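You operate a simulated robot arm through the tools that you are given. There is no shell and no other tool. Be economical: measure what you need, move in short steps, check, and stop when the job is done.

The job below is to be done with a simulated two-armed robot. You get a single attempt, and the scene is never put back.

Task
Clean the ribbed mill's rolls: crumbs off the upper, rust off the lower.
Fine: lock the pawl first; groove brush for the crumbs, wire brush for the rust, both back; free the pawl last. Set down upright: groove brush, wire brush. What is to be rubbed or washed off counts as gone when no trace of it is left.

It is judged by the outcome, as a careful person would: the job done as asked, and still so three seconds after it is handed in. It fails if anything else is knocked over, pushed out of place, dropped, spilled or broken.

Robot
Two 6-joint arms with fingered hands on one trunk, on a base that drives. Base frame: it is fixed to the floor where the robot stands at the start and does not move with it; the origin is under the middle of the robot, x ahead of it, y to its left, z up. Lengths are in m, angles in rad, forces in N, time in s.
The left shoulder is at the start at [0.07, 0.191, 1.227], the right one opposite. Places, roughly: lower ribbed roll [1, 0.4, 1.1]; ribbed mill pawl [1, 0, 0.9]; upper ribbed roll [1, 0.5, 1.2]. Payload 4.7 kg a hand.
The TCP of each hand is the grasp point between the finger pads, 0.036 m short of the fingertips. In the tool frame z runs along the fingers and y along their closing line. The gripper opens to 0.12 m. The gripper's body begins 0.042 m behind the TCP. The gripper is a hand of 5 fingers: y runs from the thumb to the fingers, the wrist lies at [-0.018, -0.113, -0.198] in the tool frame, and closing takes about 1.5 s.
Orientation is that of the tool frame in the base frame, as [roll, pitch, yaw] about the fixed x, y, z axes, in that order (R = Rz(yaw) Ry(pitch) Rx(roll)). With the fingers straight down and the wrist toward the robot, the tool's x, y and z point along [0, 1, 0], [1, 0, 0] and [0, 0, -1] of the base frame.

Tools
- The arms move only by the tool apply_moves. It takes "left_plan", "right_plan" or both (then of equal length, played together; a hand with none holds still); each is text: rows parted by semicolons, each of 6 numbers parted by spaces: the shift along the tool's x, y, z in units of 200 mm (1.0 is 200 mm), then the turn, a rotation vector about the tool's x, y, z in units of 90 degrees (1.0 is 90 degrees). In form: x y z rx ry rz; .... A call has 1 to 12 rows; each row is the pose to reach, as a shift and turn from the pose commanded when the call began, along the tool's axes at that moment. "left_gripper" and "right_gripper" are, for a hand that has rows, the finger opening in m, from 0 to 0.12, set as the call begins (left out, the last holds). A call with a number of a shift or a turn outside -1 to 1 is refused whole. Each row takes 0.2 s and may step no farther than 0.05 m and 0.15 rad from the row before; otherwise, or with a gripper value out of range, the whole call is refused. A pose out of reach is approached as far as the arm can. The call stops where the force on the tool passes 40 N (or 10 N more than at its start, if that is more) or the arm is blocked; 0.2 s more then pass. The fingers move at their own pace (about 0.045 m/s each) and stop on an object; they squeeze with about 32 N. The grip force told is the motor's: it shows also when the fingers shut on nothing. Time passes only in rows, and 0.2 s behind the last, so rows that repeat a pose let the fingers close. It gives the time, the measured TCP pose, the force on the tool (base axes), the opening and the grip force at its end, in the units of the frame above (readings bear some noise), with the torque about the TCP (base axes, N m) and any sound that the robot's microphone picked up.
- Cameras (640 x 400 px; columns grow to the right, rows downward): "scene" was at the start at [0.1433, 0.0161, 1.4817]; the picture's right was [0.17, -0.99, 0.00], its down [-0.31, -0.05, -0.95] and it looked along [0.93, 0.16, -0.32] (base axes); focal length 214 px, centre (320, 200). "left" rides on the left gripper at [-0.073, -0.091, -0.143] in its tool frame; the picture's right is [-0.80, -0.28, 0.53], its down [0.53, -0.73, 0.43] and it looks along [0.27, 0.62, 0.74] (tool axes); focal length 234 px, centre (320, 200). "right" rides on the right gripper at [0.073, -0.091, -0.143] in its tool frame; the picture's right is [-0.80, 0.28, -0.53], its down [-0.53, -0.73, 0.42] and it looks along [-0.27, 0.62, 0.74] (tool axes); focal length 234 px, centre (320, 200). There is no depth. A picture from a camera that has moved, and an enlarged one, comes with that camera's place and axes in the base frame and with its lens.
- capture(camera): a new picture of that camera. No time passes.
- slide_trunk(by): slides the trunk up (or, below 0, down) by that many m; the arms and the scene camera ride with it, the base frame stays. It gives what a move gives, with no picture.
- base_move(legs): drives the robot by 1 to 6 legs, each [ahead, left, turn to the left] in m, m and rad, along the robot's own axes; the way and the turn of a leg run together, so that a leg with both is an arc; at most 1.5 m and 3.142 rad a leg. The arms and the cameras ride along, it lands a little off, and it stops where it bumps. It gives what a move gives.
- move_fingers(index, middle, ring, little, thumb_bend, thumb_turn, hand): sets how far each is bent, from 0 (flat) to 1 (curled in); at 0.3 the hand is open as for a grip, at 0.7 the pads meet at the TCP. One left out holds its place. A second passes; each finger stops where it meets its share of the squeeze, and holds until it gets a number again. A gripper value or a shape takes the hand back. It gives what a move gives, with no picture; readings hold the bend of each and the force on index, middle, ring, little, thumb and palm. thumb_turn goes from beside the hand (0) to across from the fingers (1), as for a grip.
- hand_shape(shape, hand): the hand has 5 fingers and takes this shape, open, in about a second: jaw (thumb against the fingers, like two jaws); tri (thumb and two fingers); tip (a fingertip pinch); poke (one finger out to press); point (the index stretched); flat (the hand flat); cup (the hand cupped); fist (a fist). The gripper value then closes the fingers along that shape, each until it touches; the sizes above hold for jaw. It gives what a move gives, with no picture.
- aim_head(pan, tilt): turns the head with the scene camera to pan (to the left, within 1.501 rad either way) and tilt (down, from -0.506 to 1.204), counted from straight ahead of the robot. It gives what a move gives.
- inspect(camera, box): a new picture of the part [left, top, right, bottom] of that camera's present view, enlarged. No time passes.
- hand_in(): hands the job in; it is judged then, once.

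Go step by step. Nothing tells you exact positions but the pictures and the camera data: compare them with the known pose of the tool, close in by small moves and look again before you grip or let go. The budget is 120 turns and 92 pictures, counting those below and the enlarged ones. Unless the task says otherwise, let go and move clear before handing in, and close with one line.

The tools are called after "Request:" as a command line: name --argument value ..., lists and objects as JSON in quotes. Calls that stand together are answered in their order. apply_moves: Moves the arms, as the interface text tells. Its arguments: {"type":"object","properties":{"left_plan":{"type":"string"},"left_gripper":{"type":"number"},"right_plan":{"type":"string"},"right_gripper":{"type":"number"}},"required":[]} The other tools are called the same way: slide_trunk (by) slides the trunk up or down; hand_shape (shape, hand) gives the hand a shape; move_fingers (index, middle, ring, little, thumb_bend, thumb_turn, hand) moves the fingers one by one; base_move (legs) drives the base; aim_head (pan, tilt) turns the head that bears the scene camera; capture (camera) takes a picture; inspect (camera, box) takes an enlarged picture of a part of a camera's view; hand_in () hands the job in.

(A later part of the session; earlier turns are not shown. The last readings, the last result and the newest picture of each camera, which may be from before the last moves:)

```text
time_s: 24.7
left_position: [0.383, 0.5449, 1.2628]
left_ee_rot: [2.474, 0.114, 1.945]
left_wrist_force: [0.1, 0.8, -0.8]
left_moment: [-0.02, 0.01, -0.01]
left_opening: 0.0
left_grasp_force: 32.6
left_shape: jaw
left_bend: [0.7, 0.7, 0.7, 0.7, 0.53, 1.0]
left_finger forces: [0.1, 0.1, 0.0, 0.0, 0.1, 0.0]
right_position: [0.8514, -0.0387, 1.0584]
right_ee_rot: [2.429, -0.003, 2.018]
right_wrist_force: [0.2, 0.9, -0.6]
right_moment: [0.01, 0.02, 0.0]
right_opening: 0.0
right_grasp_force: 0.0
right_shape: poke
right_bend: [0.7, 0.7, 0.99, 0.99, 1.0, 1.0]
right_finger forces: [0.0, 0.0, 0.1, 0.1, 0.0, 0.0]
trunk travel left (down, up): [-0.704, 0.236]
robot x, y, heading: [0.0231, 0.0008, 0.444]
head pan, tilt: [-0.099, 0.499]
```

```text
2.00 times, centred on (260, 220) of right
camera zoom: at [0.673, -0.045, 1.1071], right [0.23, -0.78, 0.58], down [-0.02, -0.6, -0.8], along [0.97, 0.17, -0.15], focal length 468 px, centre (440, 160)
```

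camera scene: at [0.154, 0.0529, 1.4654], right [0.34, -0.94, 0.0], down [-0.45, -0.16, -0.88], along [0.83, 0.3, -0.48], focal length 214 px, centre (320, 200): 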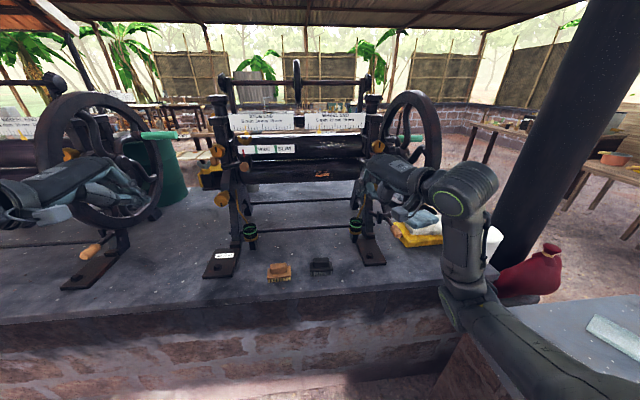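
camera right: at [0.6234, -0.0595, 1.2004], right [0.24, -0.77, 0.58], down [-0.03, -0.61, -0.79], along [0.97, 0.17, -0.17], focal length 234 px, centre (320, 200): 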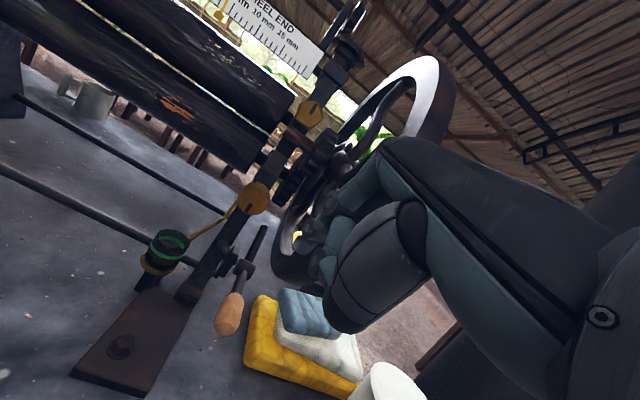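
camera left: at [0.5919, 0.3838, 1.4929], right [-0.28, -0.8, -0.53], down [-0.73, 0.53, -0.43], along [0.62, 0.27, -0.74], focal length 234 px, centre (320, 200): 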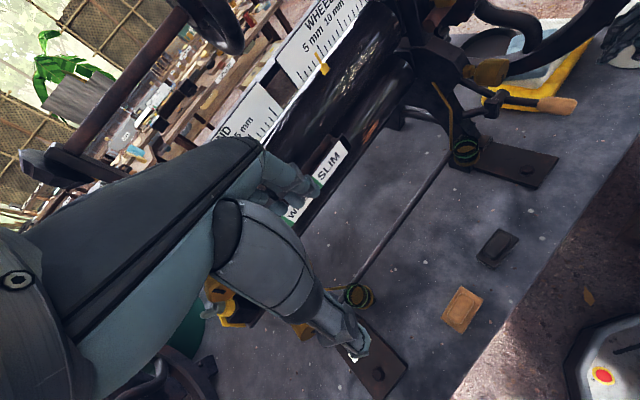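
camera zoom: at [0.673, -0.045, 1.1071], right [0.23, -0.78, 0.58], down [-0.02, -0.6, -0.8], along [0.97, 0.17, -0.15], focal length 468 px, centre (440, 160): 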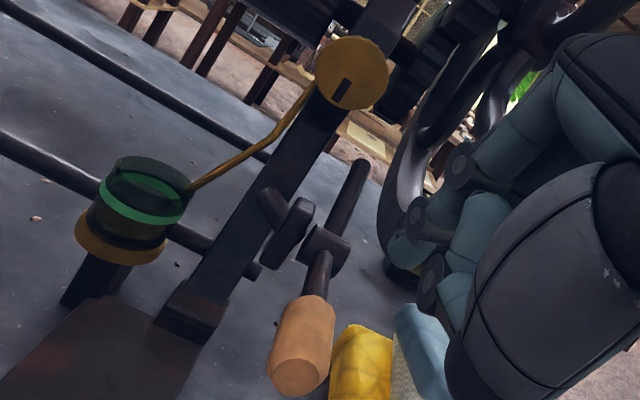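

The hand is unblocked and the projected positions match. I move a little further, onto the handle.

Request:
apply_moves --right_plan "0 -0.02 0.12 0 0 0;0 -0.04 0.24 0 0 0;0 -0.055 0.33 0 0 0"

Request:
inspect --camera "scene" --box '[360, 160, 460, 240]'

Request:
inspect --camera "right" --box '[160, 160, 400, 320]'

```text
time_s: 25.5
left_position: [0.383, 0.5447, 1.2632]
left_ee_rot: [2.474, 0.112, 1.947]
left_wrist_force: [-0.2, 1.1, -0.5]
left_moment: [0.05, 0.03, 0.02]
left_opening: 0.0
left_grasp_force: 32.0
left_shape: jaw
left_bend: [0.7, 0.7, 0.7, 0.7, 0.53, 1.0]
left_finger forces: [0.1, 0.0, 0.0, 0.0, 0.0, 0.1]
right_position: [0.8831, -0.0227, 1.0019]
right_ee_rot: [2.428, -0.005, 2.02]
right_wrist_force: [0.9, 0.1, 0.5]
right_moment: [-0.05, -0.04, -0.01]
right_opening: 0.0
right_grasp_force: 0.2
right_shape: poke
right_bend: [0.7, 0.7, 0.99, 0.99, 1.0, 1.0]
right_finger forces: [0.1, 0.0, 0.0, 0.0, 0.0, 0.0]
trunk travel left (down, up): [-0.704, 0.236]
robot x, y, heading: [0.0242, 0.0003, 0.447]
head pan, tilt: [-0.099, 0.499]
```

```text
5.00 times, centred on (410, 200) of scene
camera zoom: at [0.1542, 0.0527, 1.4654], right [0.34, -0.94, 0.0], down [-0.45, -0.16, -0.88], along [0.83, 0.3, -0.48], focal length 1072 px, centre (-130, 200)
```

zoom: 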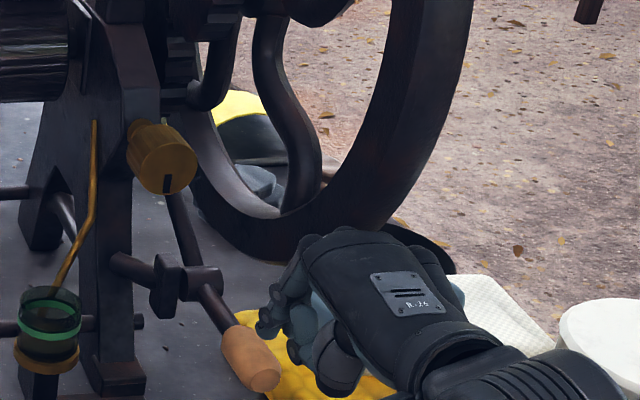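

```text
2.50 times, centred on (280, 240) of right
camera zoom: at [0.704, -0.0287, 1.0505], right [0.23, -0.78, 0.58], down [-0.02, -0.6, -0.8], along [0.97, 0.17, -0.15], focal length 585 px, centre (420, 100)
```

zoom: 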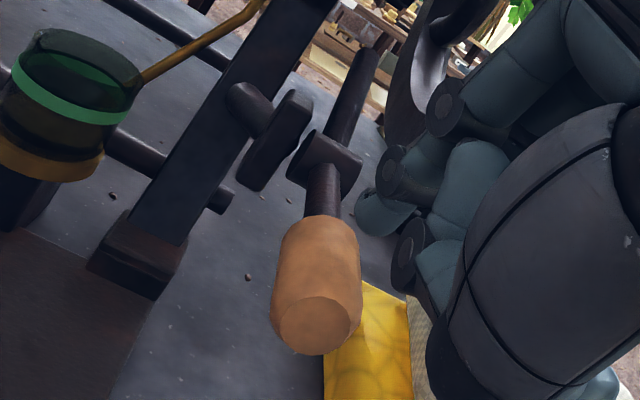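

The finger tips are right over the handle. I press straight down.

Request:
apply_moves --right_plan "0 -0.065 0.076 0 0 0;0 -0.13 0.152 0 0 0;0 -0.195 0.227 0 0 0;0 -0.26 0.303 0 0 0;0 -0.326 0.379 0 0 0"

Request:
inspect --camera "scene" --box '[340, 140, 460, 240]'

```text
time_s: 26.7
left_position: [0.3716, 0.5436, 1.2658]
left_ee_rot: [2.466, 0.116, 1.946]
left_wrist_force: [0.5, 0.2, 1.0]
left_moment: [0.06, 0.0, -0.01]
left_opening: 0.0
left_grasp_force: 32.2
left_shape: jaw
left_bend: [0.7, 0.7, 0.7, 0.7, 0.53, 1.0]
left_finger forces: [0.0, 0.0, 0.0, 0.1, 0.1, 0.1]
right_position: [0.8745, -0.0197, 0.9154]
right_ee_rot: [2.41, -0.004, 2.024]
right_wrist_force: [-21.2, -4.3, 36.6]
right_moment: [0.54, -0.49, 0.34]
right_opening: 0.0001
right_grasp_force: 0.1
right_shape: poke
right_bend: [0.7, 0.7, 0.99, 0.99, 1.0, 1.0]
right_finger forces: [32.0, 13.8, 0.0, 0.0, 0.1, 0.0]
trunk travel left (down, up): [-0.704, 0.236]
robot x, y, heading: [0.0189, 0.0026, 0.445]
head pan, tilt: [-0.099, 0.499]
```

```text
4.00 times, centred on (400, 190) of scene
camera zoom: at [0.1426, 0.0518, 1.4672], right [0.34, -0.94, 0.0], down [-0.44, -0.16, -0.88], along [0.83, 0.3, -0.47], focal length 858 px, centre (0, 240)
```

zoom: 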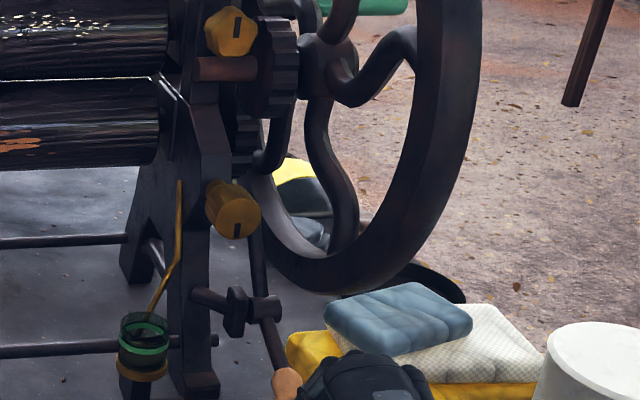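

The handle went down and force has built up. I check how the pawl's tail sits against the gear.

Request:
capture --camera "right"

Request:
inspect --camera "scene" --box '[350, 140, 420, 255]'

```text
58 pictures are left
camera right: at [0.6949, -0.0272, 0.9607], right [0.23, -0.79, 0.57], down [0.0, -0.59, -0.81], along [0.97, 0.18, -0.14], focal length 234 px, centre (320, 200)
```

right: 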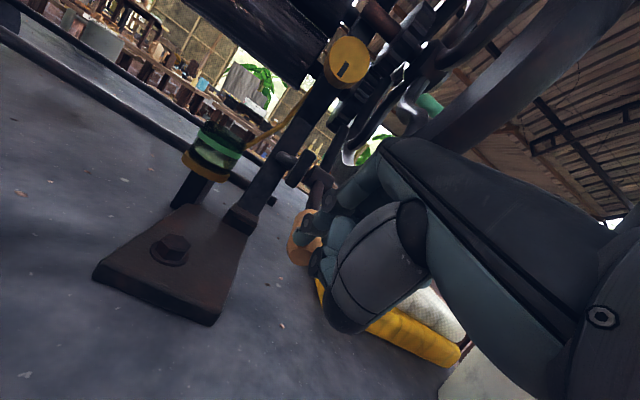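

```text
3.48 times, centred on (385, 198) of scene
camera zoom: at [0.1426, 0.0518, 1.4672], right [0.34, -0.94, 0.0], down [-0.44, -0.16, -0.88], along [0.83, 0.3, -0.47], focal length 746 px, centre (94, 209)
```

zoom: 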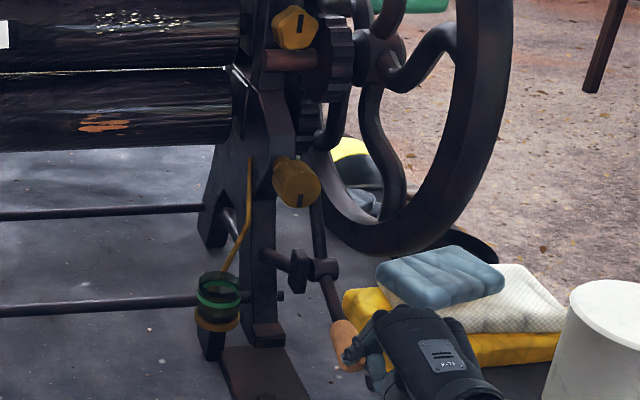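

The tail seems to meet the lower roll's gear. I ease off to see whether the pawl stays there.

Request:
apply_moves --right_plan "0 0.1 -0.12 0 0 0;0 0.2 -0.24 0 0 0;0 0.32 -0.4 0 0 0;0 0.32 -0.6 0 0 0"

Request:
inspect --camera "scene" --box '[350, 140, 420, 255]'

Request:
inspect --camera "right" --box '[180, 40, 440, 280]'

```text
time_s: 27.7
left_position: [0.3809, 0.5435, 1.264]
left_ee_rot: [2.471, 0.111, 1.946]
left_wrist_force: [0.3, 0.4, 0.3]
left_moment: [0.01, 0.01, 0.02]
left_opening: 0.0
left_grasp_force: 31.5
left_shape: jaw
left_bend: [0.7, 0.7, 0.7, 0.7, 0.53, 1.0]
left_finger forces: [0.0, 0.0, 0.1, 0.1, 0.1, 0.0]
right_position: [0.8534, -0.0351, 1.0334]
right_ee_rot: [2.431, -0.005, 2.018]
right_wrist_force: [-0.3, -0.3, -0.9]
right_moment: [0.0, 0.01, -0.01]
right_opening: 0.0
right_grasp_force: 0.0
right_shape: poke
right_bend: [0.7, 0.7, 0.99, 0.99, 1.0, 1.0]
right_finger forces: [0.0, 0.0, 0.0, 0.0, 0.0, 0.0]
trunk travel left (down, up): [-0.704, 0.236]
robot x, y, heading: [0.0218, -0.001, 0.45]
head pan, tilt: [-0.099, 0.499]
```

```text
3.48 times, centred on (385, 198) of scene
camera zoom: at [0.1533, 0.0512, 1.4655], right [0.34, -0.94, 0.0], down [-0.45, -0.16, -0.88], along [0.83, 0.3, -0.48], focal length 746 px, centre (94, 209)
```

zoom: 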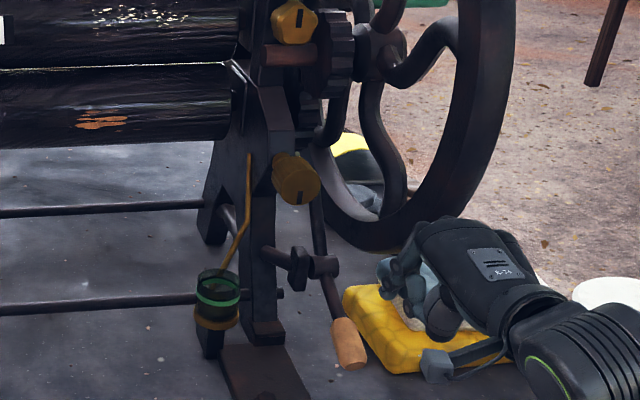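

```text
1.67 times, centred on (310, 160) of right
camera zoom: at [0.6736, -0.0426, 1.0823], right [0.23, -0.78, 0.58], down [-0.02, -0.6, -0.8], along [0.97, 0.17, -0.16], focal length 390 px, centre (337, 267)
```

zoom: 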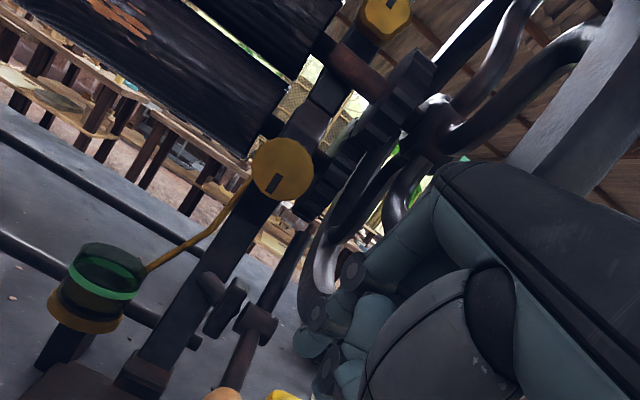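

The pawl stays put. One closer look at where its tail meets the gear.

Request:
inspect --camera "right" --box '[270, 90, 380, 210]'

```text
3.33 times, centred on (325, 150) of right
camera zoom: at [0.6736, -0.0426, 1.0823], right [0.23, -0.78, 0.58], down [-0.02, -0.6, -0.8], along [0.97, 0.17, -0.16], focal length 781 px, centre (303, 367)
```

zoom: 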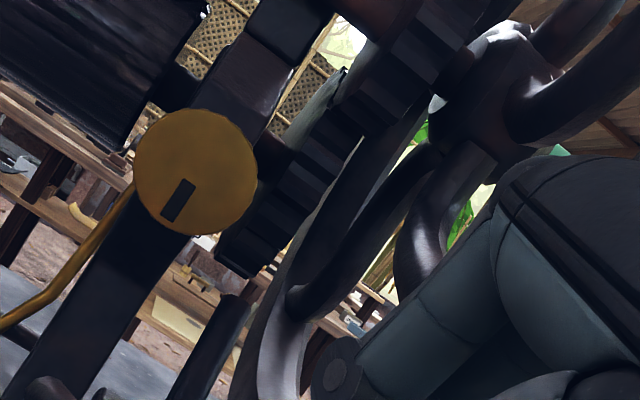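

I can't yet be sure the tail is fully engaged, so I press once more, slightly further in, until it resists firmly.

Request:
apply_moves --right_plan "0 -0.08 0.21 0 0 0;0 -0.15 0.42 0 0 0;0 -0.2 0.48 0 0 0;0 -0.25 0.535 0 0 0;0 -0.3 0.59 0 0 0;0 -0.35 0.65 0 0 0;0 -0.39 0.7 0 0 0"

Request:
inspect --camera "scene" --box '[350, 140, 420, 255]'

Request:
inspect --camera "right" --box '[260, 0, 460, 200]'

```text
time_s: 29.0
left_position: [0.3792, 0.5437, 1.2634]
left_ee_rot: [2.469, 0.116, 1.944]
left_wrist_force: [1.1, -0.2, -0.5]
left_moment: [0.0, 0.08, -0.04]
left_opening: 0.0
left_grasp_force: 32.0
left_shape: jaw
left_bend: [0.7, 0.7, 0.7, 0.7, 0.53, 1.0]
left_finger forces: [0.1, 0.0, 0.0, 0.0, 0.0, 0.0]
right_position: [0.8795, -0.0172, 0.9205]
right_ee_rot: [2.397, -0.005, 2.028]
right_wrist_force: [-30.8, -6.5, 27.3]
right_moment: [0.23, 0.16, 0.37]
right_opening: 0.0
right_grasp_force: 0.0
right_shape: poke
right_bend: [0.7, 0.7, 0.99, 0.99, 1.0, 1.0]
right_finger forces: [32.0, 13.8, 0.0, 0.0, 0.0, 0.0]
trunk travel left (down, up): [-0.704, 0.236]
robot x, y, heading: [0.0213, 0.0021, 0.446]
head pan, tilt: [-0.099, 0.499]
stopped in row 6 (right hand): the force on the tool passed its limit at 43 N (the readings are from after the stop); the commanded pose is now the measured one
```

```text
3.48 times, centred on (385, 198) of scene
camera zoom: at [0.1487, 0.052, 1.4661], right [0.34, -0.94, 0.0], down [-0.45, -0.16, -0.88], along [0.83, 0.3, -0.48], focal length 746 px, centre (94, 209)
```

zoom: 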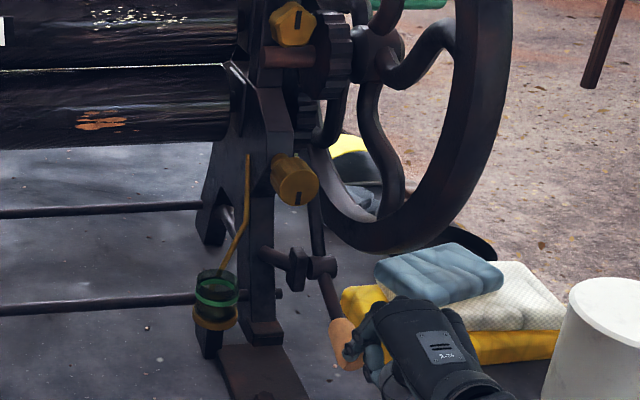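

```text
2.00 times, centred on (360, 100) of right
camera zoom: at [0.7001, -0.0261, 0.9643], right [0.22, -0.79, 0.57], down [0.01, -0.58, -0.81], along [0.98, 0.18, -0.12], focal length 468 px, centre (240, 400)
```

zoom: 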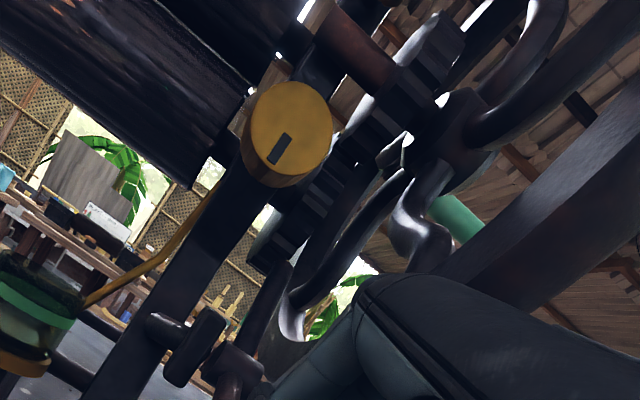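

It resists firmly at the same place with the tail under the gear teeth, so I take the pawl as locked. I withdraw the hand and shift the robot left so the brushes and marks lie on the right arm's side.

Request:
apply_moves --right_plan "0 0.1 -0.15 0 0 0;0 0.1 -0.35 0 0 0;0 0 -0.6 0 0 0;0 0 -0.8 0 0 0;0 0 -1 0 0 0"

Request:
hand_shape --hand "right" --shape "jaw"

Request:
base_move --legs '[[0.0, 0.17, 0]]'

Request:
aim_head --pan 0.3 --tilt 0.55

Request:
capture --camera "scene"

```text
refused: row 3 steps farther than a row can; nothing moved
```

```text
time_s: 29.9
left_position: [0.3822, 0.5435, 1.2626]
left_ee_rot: [2.472, 0.113, 1.949]
left_wrist_force: [0.4, 0.0, -0.3]
left_moment: [0.0, 0.01, 0.02]
left_opening: 0.0
left_grasp_force: 32.1
left_shape: jaw
left_bend: [0.7, 0.7, 0.7, 0.7, 0.53, 1.0]
left_finger forces: [0.0, 0.0, 0.0, 0.0, 0.0, 0.1]
right_position: [0.8822, -0.0196, 0.9121]
right_ee_rot: [2.414, -0.004, 2.022]
right_wrist_force: [0.1, 0.0, 0.2]
right_moment: [0.01, 0.01, 0.0]
right_opening: 0.1201
right_grasp_force: 0.1
right_shape: jaw
right_bend: [0.3, 0.3, 0.3, 0.3, 0.3, 0.98]
right_finger forces: [0.0, 0.0, 0.1, 0.1, 0.0, 0.0]
trunk travel left (down, up): [-0.704, 0.236]
robot x, y, heading: [0.0256, -0.0021, 0.445]
head pan, tilt: [-0.099, 0.499]
```

```text
time_s: 31.4
left_position: [0.3096, 0.6975, 1.2637]
left_ee_rot: [2.472, 0.113, 1.946]
left_wrist_force: [0.0, -1.0, -0.3]
left_moment: [-0.02, 0.0, 0.01]
left_opening: 0.0
left_grasp_force: 32.3
left_shape: jaw
left_bend: [0.7, 0.7, 0.7, 0.7, 0.53, 1.0]
left_finger forces: [0.0, 0.0, 0.0, 0.0, 0.1, 0.1]
right_position: [0.8118, 0.1335, 0.9106]
right_ee_rot: [2.416, -0.005, 2.025]
right_wrist_force: [0.0, -0.2, 0.2]
right_moment: [-0.03, 0.01, -0.01]
right_opening: 0.1199
right_grasp_force: 0.1
right_shape: jaw
right_bend: [0.3, 0.3, 0.3, 0.3, 0.3, 0.98]
right_finger forces: [0.1, 0.0, 0.0, 0.0, 0.0, 0.1]
trunk travel left (down, up): [-0.704, 0.236]
robot x, y, heading: [-0.051, 0.1523, 0.45]
head pan, tilt: [-0.099, 0.499]
```

```text
time_s: 32.3
left_position: [0.3096, 0.6972, 1.2629]
left_ee_rot: [2.473, 0.113, 1.946]
left_wrist_force: [0.2, -0.1, -0.5]
left_moment: [0.0, -0.02, 0.01]
left_opening: 0.0
left_grasp_force: 32.4
left_shape: jaw
left_bend: [0.7, 0.7, 0.7, 0.7, 0.53, 1.0]
left_finger forces: [0.0, 0.1, 0.0, 0.1, 0.0, 0.1]
right_position: [0.8114, 0.135, 0.9105]
right_ee_rot: [2.415, -0.003, 2.024]
right_wrist_force: [0.2, 0.3, -0.2]
right_moment: [0.0, 0.03, -0.03]
right_opening: 0.1198
right_grasp_force: 0.0
right_shape: jaw
right_bend: [0.3, 0.3, 0.3, 0.3, 0.3, 0.98]
right_finger forces: [0.0, 0.0, 0.0, 0.0, 0.1, 0.1]
trunk travel left (down, up): [-0.704, 0.236]
robot x, y, heading: [-0.0562, 0.1547, 0.446]
head pan, tilt: [0.3, 0.55]
```

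```text
51 pictures are left
camera scene: at [0.0609, 0.2355, 1.4609], right [0.68, -0.73, 0.0], down [-0.38, -0.35, -0.85], along [0.63, 0.58, -0.52], focal length 214 px, centre (320, 200)
```

scene: 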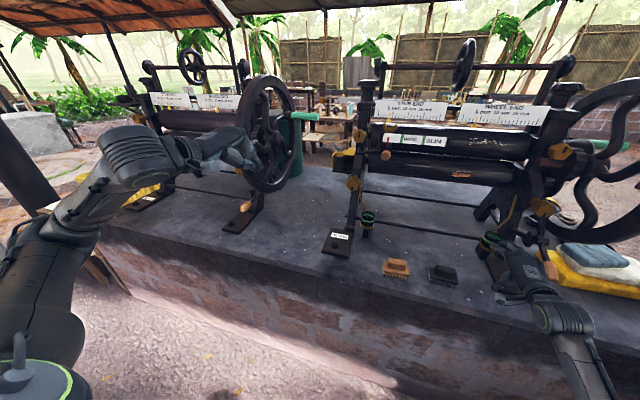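

The withdrawal was refused before the base moved, so the hand swept sideways low over the bench. I raise it now and check that nothing was disturbed.

Request:
apply_moves --right_plan "0 0.12 -0.14 0 0 0;0 0.24 -0.28 0 0 0;0 0.36 -0.42 0 0 0;0 0.48 -0.56 0 0 0;0 0.33 -0.7 0 0 0;0 0.15 -0.85 0 0 0"

Request:
aim_head --pan -0.15 --tilt 0.55

Request:
inspect --camera "scene" --box '[220, 100, 500, 300]'

```text
time_s: 33.7
left_position: [0.3074, 0.6963, 1.2636]
left_ee_rot: [2.471, 0.113, 1.945]
left_wrist_force: [0.3, -0.4, -0.1]
left_moment: [0.01, 0.02, -0.02]
left_opening: 0.0
left_grasp_force: 31.9
left_shape: jaw
left_bend: [0.7, 0.7, 0.7, 0.7, 0.53, 1.0]
left_finger forces: [0.0, 0.0, 0.0, 0.1, 0.0, 0.0]
right_position: [0.726, 0.0939, 1.0598]
right_ee_rot: [2.412, -0.004, 2.024]
right_wrist_force: [0.2, -0.3, 0.6]
right_moment: [0.01, -0.01, 0.0]
right_opening: 0.12
right_grasp_force: 0.1
right_shape: jaw
right_bend: [0.3, 0.3, 0.3, 0.3, 0.3, 0.98]
right_finger forces: [0.0, 0.0, 0.0, 0.0, 0.1, 0.0]
trunk travel left (down, up): [-0.704, 0.236]
robot x, y, heading: [-0.0511, 0.1547, 0.445]
head pan, tilt: [0.3, 0.55]
```

```text
time_s: 34.6
left_position: [0.3087, 0.6969, 1.2632]
left_ee_rot: [2.474, 0.113, 1.947]
left_wrist_force: [-0.2, 0.5, 0.0]
left_moment: [-0.01, 0.0, -0.01]
left_opening: 0.0002
left_grasp_force: 32.9
left_shape: jaw
left_bend: [0.7, 0.7, 0.7, 0.7, 0.53, 1.0]
left_finger forces: [0.0, 0.0, 0.0, 0.0, 0.0, 0.1]
right_position: [0.7278, 0.0948, 1.0594]
right_ee_rot: [2.413, -0.005, 2.025]
right_wrist_force: [0.7, -0.3, -0.1]
right_moment: [0.01, -0.02, 0.06]
right_opening: 0.12
right_grasp_force: 0.0
right_shape: jaw
right_bend: [0.3, 0.3, 0.3, 0.3, 0.3, 0.98]
right_finger forces: [0.0, 0.0, 0.0, 0.0, 0.0, 0.0]
trunk travel left (down, up): [-0.704, 0.236]
robot x, y, heading: [-0.0521, 0.1528, 0.445]
head pan, tilt: [-0.15, 0.55]
```

```text
2.00 times, centred on (360, 200) of scene
camera zoom: at [0.0805, 0.2011, 1.4609], right [0.29, -0.96, 0.0], down [-0.5, -0.15, -0.85], along [0.82, 0.25, -0.52], focal length 429 px, centre (240, 200)
```

zoom: 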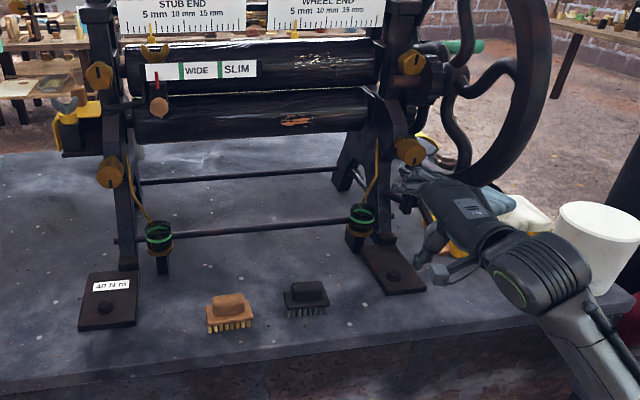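

Brushes and oil cup are undisturbed. I make the hand vertical and move it above the tan groove brush at about [0.655, 0.40].

Request:
apply_moves --right_plan "0.15 0 -0.05 0.09 0 0;0.35 0.02 -0.05 0.18 0 0;0.55 0.02 -0.05 0.27 0 0;0.75 0.02 -0.05 0.36 0 0;0.95 0.02 -0.05 0.45 0 0;1 0.02 -0.05 0.464 0 0"

Request:
apply_moves --right_plan "0.2 0.1 0 0 0 0;0.4 0.2 0 0 0 0;0.53 0.34 0 0 0 0;0.53 0.34 0 0 0 0"

Request:
inspect --camera "scene" --box '[220, 100, 500, 300]'

Request:
capture --camera "right"

```text
time_s: 36.0
left_position: [0.3084, 0.6967, 1.2636]
left_ee_rot: [2.472, 0.112, 1.947]
left_wrist_force: [0.0, 0.1, 0.5]
left_moment: [0.01, 0.02, -0.01]
left_opening: 0.0
left_grasp_force: 32.0
left_shape: jaw
left_bend: [0.7, 0.7, 0.7, 0.7, 0.53, 1.0]
left_finger forces: [0.1, 0.0, 0.0, 0.0, 0.0, 0.0]
right_position: [0.6709, 0.282, 1.0399]
right_ee_rot: [3.141, -0.005, 2.024]
right_wrist_force: [0.1, -0.5, 0.2]
right_moment: [-0.02, -0.01, 0.03]
right_opening: 0.1199
right_grasp_force: 0.0
right_shape: jaw
right_bend: [0.3, 0.3, 0.3, 0.3, 0.3, 0.98]
right_finger forces: [0.1, 0.0, 0.1, 0.0, 0.0, 0.0]
right hand out of reach, approached as far as the arm can: row 5, 6
trunk travel left (down, up): [-0.704, 0.236]
robot x, y, heading: [-0.0531, 0.1504, 0.446]
head pan, tilt: [-0.15, 0.55]
```

```text
time_s: 37.0
left_position: [0.3091, 0.6971, 1.263]
left_ee_rot: [2.473, 0.113, 1.948]
left_wrist_force: [-0.3, -0.2, 0.5]
left_moment: [0.0, 0.02, -0.02]
left_opening: 0.0001
left_grasp_force: 31.6
left_shape: jaw
left_bend: [0.7, 0.7, 0.7, 0.7, 0.53, 1.0]
left_finger forces: [0.0, 0.0, 0.1, 0.1, 0.0, 0.0]
right_position: [0.6851, 0.4054, 1.0416]
right_ee_rot: [-3.141, -0.004, 2.024]
right_wrist_force: [0.1, 0.3, -0.7]
right_moment: [-0.03, -0.01, 0.0]
right_opening: 0.1198
right_grasp_force: 0.0
right_shape: jaw
right_bend: [0.3, 0.3, 0.3, 0.3, 0.3, 0.98]
right_finger forces: [0.1, 0.1, 0.0, 0.0, 0.0, 0.0]
trunk travel left (down, up): [-0.704, 0.236]
robot x, y, heading: [-0.0503, 0.1539, 0.446]
head pan, tilt: [-0.15, 0.55]
```

```text
2.00 times, centred on (360, 200) of scene
camera zoom: at [0.0805, 0.201, 1.4609], right [0.29, -0.96, 0.0], down [-0.5, -0.15, -0.85], along [0.82, 0.25, -0.52], focal length 429 px, centre (240, 200)
```

zoom: 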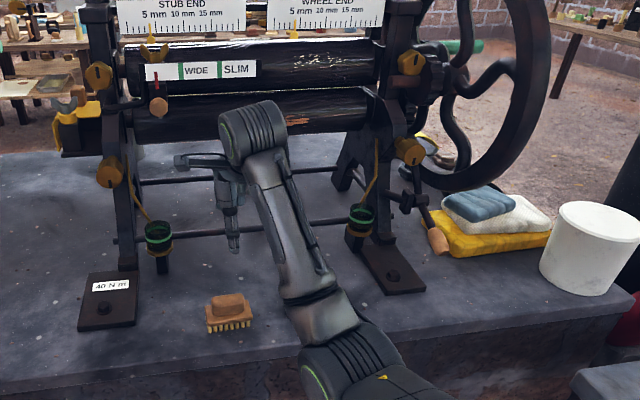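

```text
48 pictures are left
camera right: at [0.5711, 0.4304, 1.1846], right [0.6, -0.6, 0.52], down [-0.43, -0.8, -0.43], along [0.67, 0.03, -0.74], focal length 234 px, centre (320, 200)
```

right: 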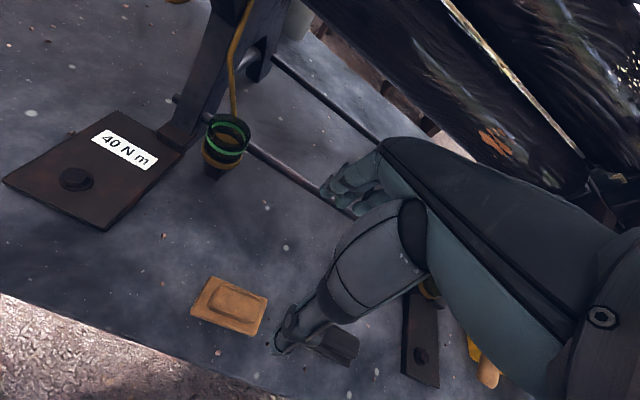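

The pawl is still down, and the tan brush's centre is confirmed at about [0.652, 0.400]. I raise the trunk a bit for elbow clearance and descend over the brush.

Request:
slide_trunk --by 0.1

Request:
apply_moves --right_plan "0.02 -0.08 0.1 0 0 0;0.05 -0.16 0.25 0 0 0;0.05 -0.16 0.45 0 0 0;0.05 -0.16 0.65 0 0 0;0.05 -0.16 0.85 0 0 0;0.05 -0.16 0.95 0 0 0"

Request:
inspect --camera "scene" --box '[220, 140, 500, 340]'

Request:
capture --camera "right"

```text
time_s: 38.3
left_position: [0.3081, 0.698, 1.3614]
left_ee_rot: [2.473, 0.114, 1.946]
left_wrist_force: [0.6, 0.2, 0.2]
left_moment: [0.02, -0.04, 0.03]
left_opening: 0.0
left_grasp_force: 32.1
left_shape: jaw
left_bend: [0.7, 0.7, 0.7, 0.7, 0.53, 1.0]
left_finger forces: [0.0, 0.0, 0.0, 0.0, 0.1, 0.0]
right_position: [0.6853, 0.4067, 1.1405]
right_ee_rot: [-3.139, -0.002, 2.025]
right_wrist_force: [0.4, 0.0, -0.3]
right_moment: [0.03, 0.01, -0.03]
right_opening: 0.1202
right_grasp_force: 0.0
right_shape: jaw
right_bend: [0.3, 0.3, 0.3, 0.3, 0.3, 0.98]
right_finger forces: [0.0, 0.1, 0.0, 0.0, 0.0, 0.1]
trunk travel left (down, up): [-0.804, 0.136]
robot x, y, heading: [-0.0476, 0.1516, 0.444]
head pan, tilt: [-0.15, 0.55]
```

```text
time_s: 39.7
left_position: [0.3099, 0.6979, 1.3625]
left_ee_rot: [2.474, 0.114, 1.946]
left_wrist_force: [-0.1, 0.5, 0.3]
left_moment: [0.0, 0.01, -0.03]
left_opening: 0.0001
left_grasp_force: 31.9
left_shape: jaw
left_bend: [0.7, 0.7, 0.7, 0.7, 0.53, 1.0]
left_finger forces: [0.0, 0.0, 0.0, 0.1, 0.0, 0.0]
right_position: [0.6535, 0.4023, 0.951]
right_ee_rot: [3.141, -0.003, 2.025]
right_wrist_force: [0.3, -0.2, 0.1]
right_moment: [0.0, -0.03, -0.02]
right_opening: 0.1201
right_grasp_force: 0.0
right_shape: jaw
right_bend: [0.3, 0.3, 0.3, 0.3, 0.3, 0.98]
right_finger forces: [0.0, 0.0, 0.0, 0.1, 0.1, 0.0]
trunk travel left (down, up): [-0.804, 0.136]
robot x, y, heading: [-0.054, 0.1505, 0.448]
head pan, tilt: [-0.15, 0.55]
```

```text
2.00 times, centred on (360, 240) of scene
camera zoom: at [0.0809, 0.2014, 1.5609], right [0.29, -0.96, 0.0], down [-0.5, -0.15, -0.85], along [0.82, 0.25, -0.52], focal length 429 px, centre (240, 120)
```

zoom: 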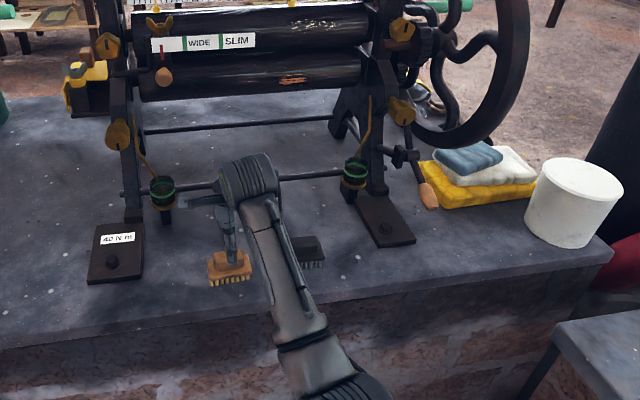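

```text
46 pictures are left
camera right: at [0.5385, 0.4254, 1.0934], right [0.6, -0.6, 0.52], down [-0.43, -0.8, -0.43], along [0.67, 0.03, -0.74], focal length 234 px, centre (320, 200)
```

right: 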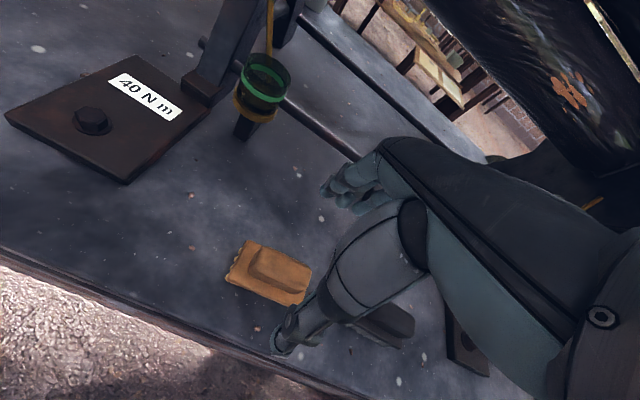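

The hand is centred above the brush. I descend to grip height and check before closing.

Request:
apply_moves --right_plan "-0.01 -0.03 0.12 0 0 0;-0.01 -0.03 0.24 0 0 0;-0.01 -0.03 0.34 0 0 0"

Request:
inspect --camera "right" --box '[200, 140, 440, 360]'

Request:
inspect --camera "scene" --box '[280, 220, 400, 300]'

```text
time_s: 40.5
left_position: [0.3093, 0.6981, 1.3636]
left_ee_rot: [2.474, 0.114, 1.946]
left_wrist_force: [-0.1, -0.7, 0.2]
left_moment: [0.0, -0.03, 0.0]
left_opening: 0.0
left_grasp_force: 32.0
left_shape: jaw
left_bend: [0.7, 0.7, 0.7, 0.7, 0.53, 1.0]
left_finger forces: [0.1, 0.0, 0.0, 0.1, 0.0, 0.0]
right_position: [0.6474, 0.3968, 0.8844]
right_ee_rot: [3.141, -0.004, 2.025]
right_wrist_force: [0.0, 0.1, 0.4]
right_moment: [0.0, -0.02, 0.02]
right_opening: 0.1202
right_grasp_force: 0.1
right_shape: jaw
right_bend: [0.3, 0.3, 0.3, 0.3, 0.3, 0.98]
right_finger forces: [0.1, 0.0, 0.0, 0.0, 0.0, 0.0]
trunk travel left (down, up): [-0.804, 0.136]
robot x, y, heading: [-0.0511, 0.1546, 0.447]
head pan, tilt: [-0.15, 0.55]
```

```text
1.82 times, centred on (320, 250) of right
camera zoom: at [0.5329, 0.4206, 1.0272], right [0.6, -0.6, 0.52], down [-0.43, -0.8, -0.43], along [0.67, 0.04, -0.74], focal length 426 px, centre (320, 109)
```

zoom: 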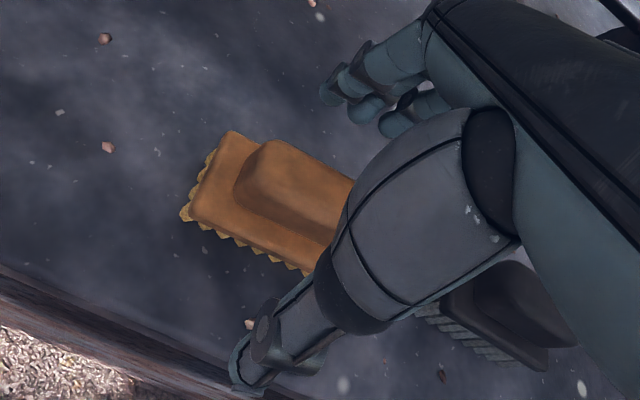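

```text
5.00 times, centred on (340, 260) of scene
camera zoom: at [0.0807, 0.2014, 1.5609], right [0.29, -0.96, 0.0], down [-0.5, -0.15, -0.85], along [0.82, 0.25, -0.52], focal length 1072 px, centre (220, -100)
```

zoom: 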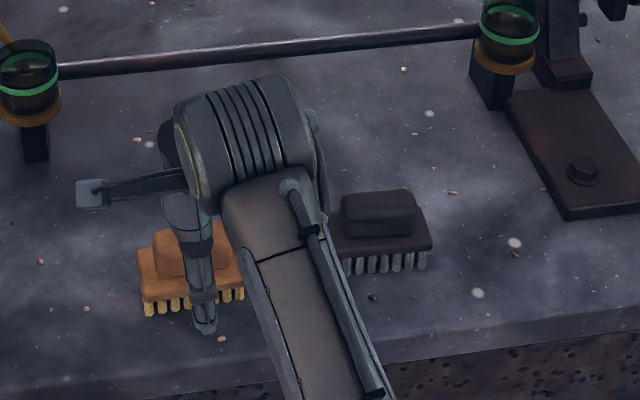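

The handle block sits between thumb and fingers. I lower a few millimetres more and close.

Request:
apply_moves --right_plan "0 0 0.03 0 0 0;0 0 0.03 0 0 0;0 0 0.03 0 0 0;0 0 0.03 0 0 0;0 0 0.03 0 0 0;0 0 0.03 0 0 0;0 0 0.03 0 0 0;0 0 0.03 0 0 0;0 0 0.03 0 0 0" --right_gripper 0

Request:
inspect --camera "right" --box '[200, 140, 440, 360]'

```text
time_s: 42.5
left_position: [0.3095, 0.6987, 1.3625]
left_ee_rot: [2.473, 0.116, 1.944]
left_wrist_force: [0.0, 0.3, -0.3]
left_moment: [-0.01, 0.03, 0.04]
left_opening: 0.0002
left_grasp_force: 31.9
left_shape: jaw
left_bend: [0.7, 0.7, 0.7, 0.7, 0.53, 1.0]
left_finger forces: [0.0, 0.1, 0.0, 0.0, 0.0, 0.0]
right_position: [0.6488, 0.398, 0.8783]
right_ee_rot: [-3.141, -0.002, 2.026]
right_wrist_force: [-0.4, 0.2, 0.2]
right_moment: [-0.02, -0.03, 0.0]
right_opening: 0.0251
right_grasp_force: 31.6
right_shape: jaw
right_bend: [0.73, 0.59, 0.59, 0.61, 0.75, 1.0]
right_finger forces: [17.1, 7.8, 3.3, 0.0, 28.5, 0.0]
trunk travel left (down, up): [-0.804, 0.136]
robot x, y, heading: [-0.0484, 0.1565, 0.45]
head pan, tilt: [-0.15, 0.55]
```

```text
1.82 times, centred on (320, 250) of right
camera zoom: at [0.533, 0.4212, 1.0213], right [0.6, -0.6, 0.52], down [-0.43, -0.8, -0.43], along [0.67, 0.03, -0.74], focal length 426 px, centre (320, 109)
```

zoom: 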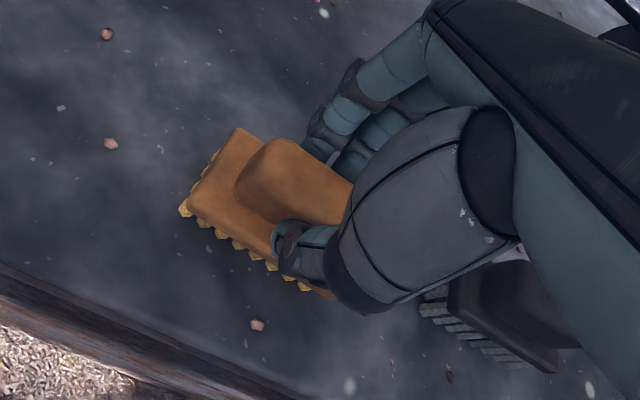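

The grip is off-centre toward the right end of the handle. I open, shift about 2 cm left, and regrip.

Request:
apply_moves --right_plan "0 0 0 0 0 0;0 0 0 0 0 0;0 0 0 0 0 0;0 0 0 0 0 0;0 0 0 0 0 0;0 0 0 0 0 0;0.05 0 0 0 0 0;0.11 0 0 0 0 0" --right_gripper 0.12

Request:
apply_moves --right_plan "0 0 0 0 0 0;0 0 0 0 0 0;0 0 0 0 0 0;0 0 0 0 0 0;0 0 0 0 0 0;0 0 0 0 0 0;0 0 0 0 0 0;0 0 0 0 0 0;0 0 0 0 0 0" --right_gripper 0

Request:
inspect --camera "right" --box '[200, 140, 440, 360]'

```text
time_s: 44.3
left_position: [0.3096, 0.6977, 1.3617]
left_ee_rot: [2.472, 0.114, 1.946]
left_wrist_force: [-0.1, 0.9, 0.0]
left_moment: [-0.01, 0.02, -0.02]
left_opening: 0.0
left_grasp_force: 32.3
left_shape: jaw
left_bend: [0.7, 0.7, 0.7, 0.7, 0.53, 1.0]
left_finger forces: [0.0, 0.0, 0.0, 0.1, 0.1, 0.0]
right_position: [0.6375, 0.4177, 0.8781]
right_ee_rot: [3.141, -0.003, 2.024]
right_wrist_force: [-0.6, -0.1, 0.9]
right_moment: [0.0, -0.03, -0.03]
right_opening: 0.1194
right_grasp_force: 0.0
right_shape: jaw
right_bend: [0.3, 0.3, 0.3, 0.3, 0.3, 0.98]
right_finger forces: [0.0, 0.1, 0.0, 0.0, 0.0, 0.0]
trunk travel left (down, up): [-0.804, 0.136]
robot x, y, heading: [-0.0488, 0.1514, 0.448]
head pan, tilt: [-0.15, 0.55]
```

```text
time_s: 46.3
left_position: [0.3091, 0.698, 1.3635]
left_ee_rot: [2.473, 0.114, 1.946]
left_wrist_force: [0.4, 0.4, -0.3]
left_moment: [-0.03, -0.02, -0.02]
left_opening: 0.0
left_grasp_force: 31.9
left_shape: jaw
left_bend: [0.7, 0.7, 0.7, 0.7, 0.53, 1.0]
left_finger forces: [0.0, 0.1, 0.0, 0.0, 0.1, 0.1]
right_position: [0.6381, 0.4189, 0.8779]
right_ee_rot: [-3.14, -0.005, 2.025]
right_wrist_force: [-0.5, 1.0, 0.8]
right_moment: [0.03, 0.03, 0.02]
right_opening: 0.025
right_grasp_force: 31.4
right_shape: jaw
right_bend: [0.73, 0.59, 0.6, 0.71, 0.75, 1.0]
right_finger forces: [17.7, 7.3, 3.3, 0.5, 28.8, 0.1]
trunk travel left (down, up): [-0.804, 0.136]
robot x, y, heading: [-0.0523, 0.1538, 0.449]
head pan, tilt: [-0.15, 0.55]
```

```text
1.82 times, centred on (320, 250) of right
camera zoom: at [0.5231, 0.4424, 1.0207], right [0.6, -0.6, 0.52], down [-0.43, -0.8, -0.43], along [0.67, 0.03, -0.74], focal length 426 px, centre (320, 109)
```

zoom: 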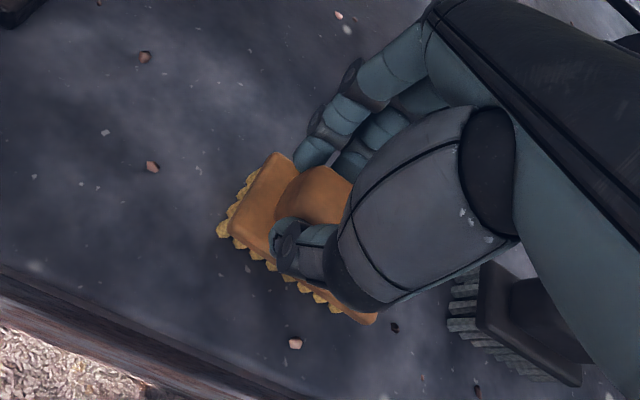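

Good grip across the handle block. I lift the brush straight up and check it is held level.

Request:
apply_moves --right_plan "0 0 -0.1 0 0 0;0 0 -0.3 0 0 0;0 0 -0.5 0 0 0;0 0 -0.7 0 0 0;0 0 -0.9 0 0 0;0 0 -1 0 0 0"

Request:
apply_moves --right_plan "-0.15 0 -0.15 0 0 0;-0.35 0 -0.3 0 0 0;-0.55 0 -0.45 0 0 0;-0.75 0 -0.6 0 0 0;-0.95 0 -0.7 0 0 0"

Request:
capture --camera "scene"

```text
time_s: 47.7
left_position: [0.3092, 0.6979, 1.363]
left_ee_rot: [2.473, 0.114, 1.945]
left_wrist_force: [0.5, -0.8, 0.1]
left_moment: [0.0, 0.0, 0.01]
left_opening: 0.0001
left_grasp_force: 31.6
left_shape: jaw
left_bend: [0.7, 0.7, 0.7, 0.7, 0.53, 1.0]
left_finger forces: [0.0, 0.0, 0.0, 0.0, 0.0, 0.0]
right_position: [0.6373, 0.4185, 1.0776]
right_ee_rot: [-3.142, -0.003, 2.025]
right_wrist_force: [-0.8, 0.8, -1.0]
right_moment: [0.04, 0.03, 0.04]
right_opening: 0.0248
right_grasp_force: 32.1
right_shape: jaw
right_bend: [0.73, 0.59, 0.6, 0.71, 0.75, 1.0]
right_finger forces: [17.7, 7.2, 3.3, 0.3, 28.7, 0.1]
trunk travel left (down, up): [-0.804, 0.136]
robot x, y, heading: [-0.0511, 0.1528, 0.444]
head pan, tilt: [-0.15, 0.55]
```

```text
time_s: 48.9
left_position: [0.3094, 0.6952, 1.364]
left_ee_rot: [2.474, 0.112, 1.945]
left_wrist_force: [0.7, -0.2, 0.7]
left_moment: [0.01, -0.01, 0.0]
left_opening: 0.0
left_grasp_force: 32.1
left_shape: jaw
left_bend: [0.7, 0.7, 0.7, 0.7, 0.53, 1.0]
left_finger forces: [0.0, 0.0, 0.0, 0.1, 0.0, 0.0]
right_position: [0.7283, 0.247, 1.2161]
right_ee_rot: [3.139, -0.007, 2.026]
right_wrist_force: [-0.4, -0.7, -0.6]
right_moment: [0.04, 0.0, -0.02]
right_opening: 0.0247
right_grasp_force: 32.5
right_shape: jaw
right_bend: [0.73, 0.59, 0.6, 0.71, 0.75, 1.0]
right_finger forces: [17.6, 7.2, 3.4, 0.2, 28.6, 0.1]
right hand out of reach, approached as far as the arm can: row 4, 5
trunk travel left (down, up): [-0.804, 0.136]
robot x, y, heading: [-0.0504, 0.1549, 0.448]
head pan, tilt: [-0.15, 0.55]
```

```text
41 pictures are left
camera scene: at [0.0816, 0.1989, 1.5608], right [0.29, -0.96, 0.0], down [-0.5, -0.15, -0.85], along [0.82, 0.25, -0.52], focal length 214 px, centre (320, 200)
```

scene: 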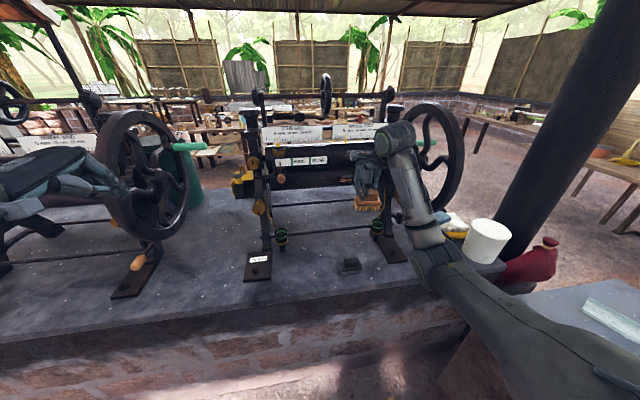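

The brush is held securely. I tilt it to face the upper roll while keeping it back, then drive ahead.

Request:
apply_moves --right_plan "0 -0.05 -0.08 -0.09 0 0;0 -0.1 -0.16 -0.18 0 0;0 -0.15 -0.24 -0.27 0 0;0 -0.2 -0.32 -0.36 0 0;0 -0.25 -0.4 -0.45 0 0;0 -0.3 -0.4 -0.54 0 0;0 -0.3 -0.4 -0.58 0 0"

Request:
base_move --legs '[[0.2, 0, 0]]'

Request:
capture --camera "scene"

Request:
capture --camera "right"

```text
time_s: 50.5
left_position: [0.3101, 0.6974, 1.3627]
left_ee_rot: [2.473, 0.112, 1.948]
left_wrist_force: [-0.1, -0.1, -0.1]
left_moment: [-0.01, 0.0, 0.0]
left_opening: 0.0
left_grasp_force: 31.3
left_shape: jaw
left_bend: [0.7, 0.7, 0.7, 0.7, 0.53, 1.0]
left_finger forces: [0.0, 0.0, 0.0, 0.0, 0.0, 0.0]
right_position: [0.6715, 0.2199, 1.2974]
right_ee_rot: [2.229, -0.004, 2.024]
right_wrist_force: [0.0, -0.5, -1.8]
right_moment: [-0.01, 0.05, 0.0]
right_opening: 0.0249
right_grasp_force: 32.0
right_shape: jaw
right_bend: [0.73, 0.59, 0.6, 0.71, 0.75, 1.0]
right_finger forces: [17.6, 6.9, 3.4, 0.0, 28.8, 0.0]
trunk travel left (down, up): [-0.804, 0.136]
robot x, y, heading: [-0.0503, 0.1547, 0.444]
head pan, tilt: [-0.15, 0.55]
```

```text
time_s: 52.1
left_position: [0.4915, 0.7845, 1.3637]
left_ee_rot: [2.47, 0.112, 1.945]
left_wrist_force: [0.9, 0.5, 1.0]
left_moment: [0.0, -0.02, 0.0]
left_opening: 0.0002
left_grasp_force: 32.1
left_shape: jaw
left_bend: [0.7, 0.7, 0.7, 0.7, 0.53, 1.0]
left_finger forces: [0.0, 0.1, 0.0, 0.0, 0.0, 0.0]
right_position: [0.8536, 0.3056, 1.2964]
right_ee_rot: [2.231, -0.004, 2.022]
right_wrist_force: [0.1, -0.2, -1.3]
right_moment: [0.04, 0.01, -0.01]
right_opening: 0.0249
right_grasp_force: 32.2
right_shape: jaw
right_bend: [0.73, 0.59, 0.6, 0.71, 0.75, 1.0]
right_finger forces: [17.6, 7.0, 3.4, 0.1, 28.8, 0.0]
trunk travel left (down, up): [-0.804, 0.136]
robot x, y, heading: [0.1307, 0.2413, 0.451]
head pan, tilt: [-0.15, 0.55]
```

```text
40 pictures are left
camera scene: at [0.2631, 0.2883, 1.5611], right [0.29, -0.96, 0.0], down [-0.5, -0.15, -0.85], along [0.82, 0.25, -0.52], focal length 214 px, centre (320, 200)
```

scene: 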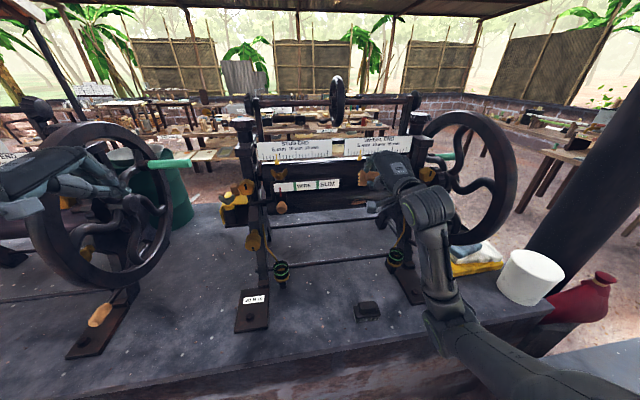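

```text
39 pictures are left
camera right: at [0.6691, 0.2965, 1.3119], right [0.13, -0.83, 0.54], down [0.13, -0.53, -0.84], along [0.98, 0.18, 0.04], focal length 234 px, centre (320, 200)
```

right: 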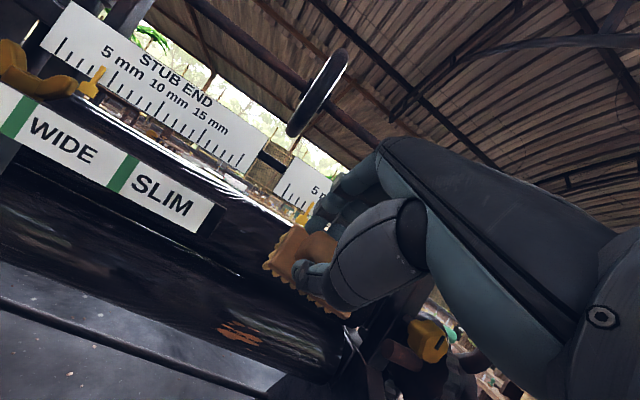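

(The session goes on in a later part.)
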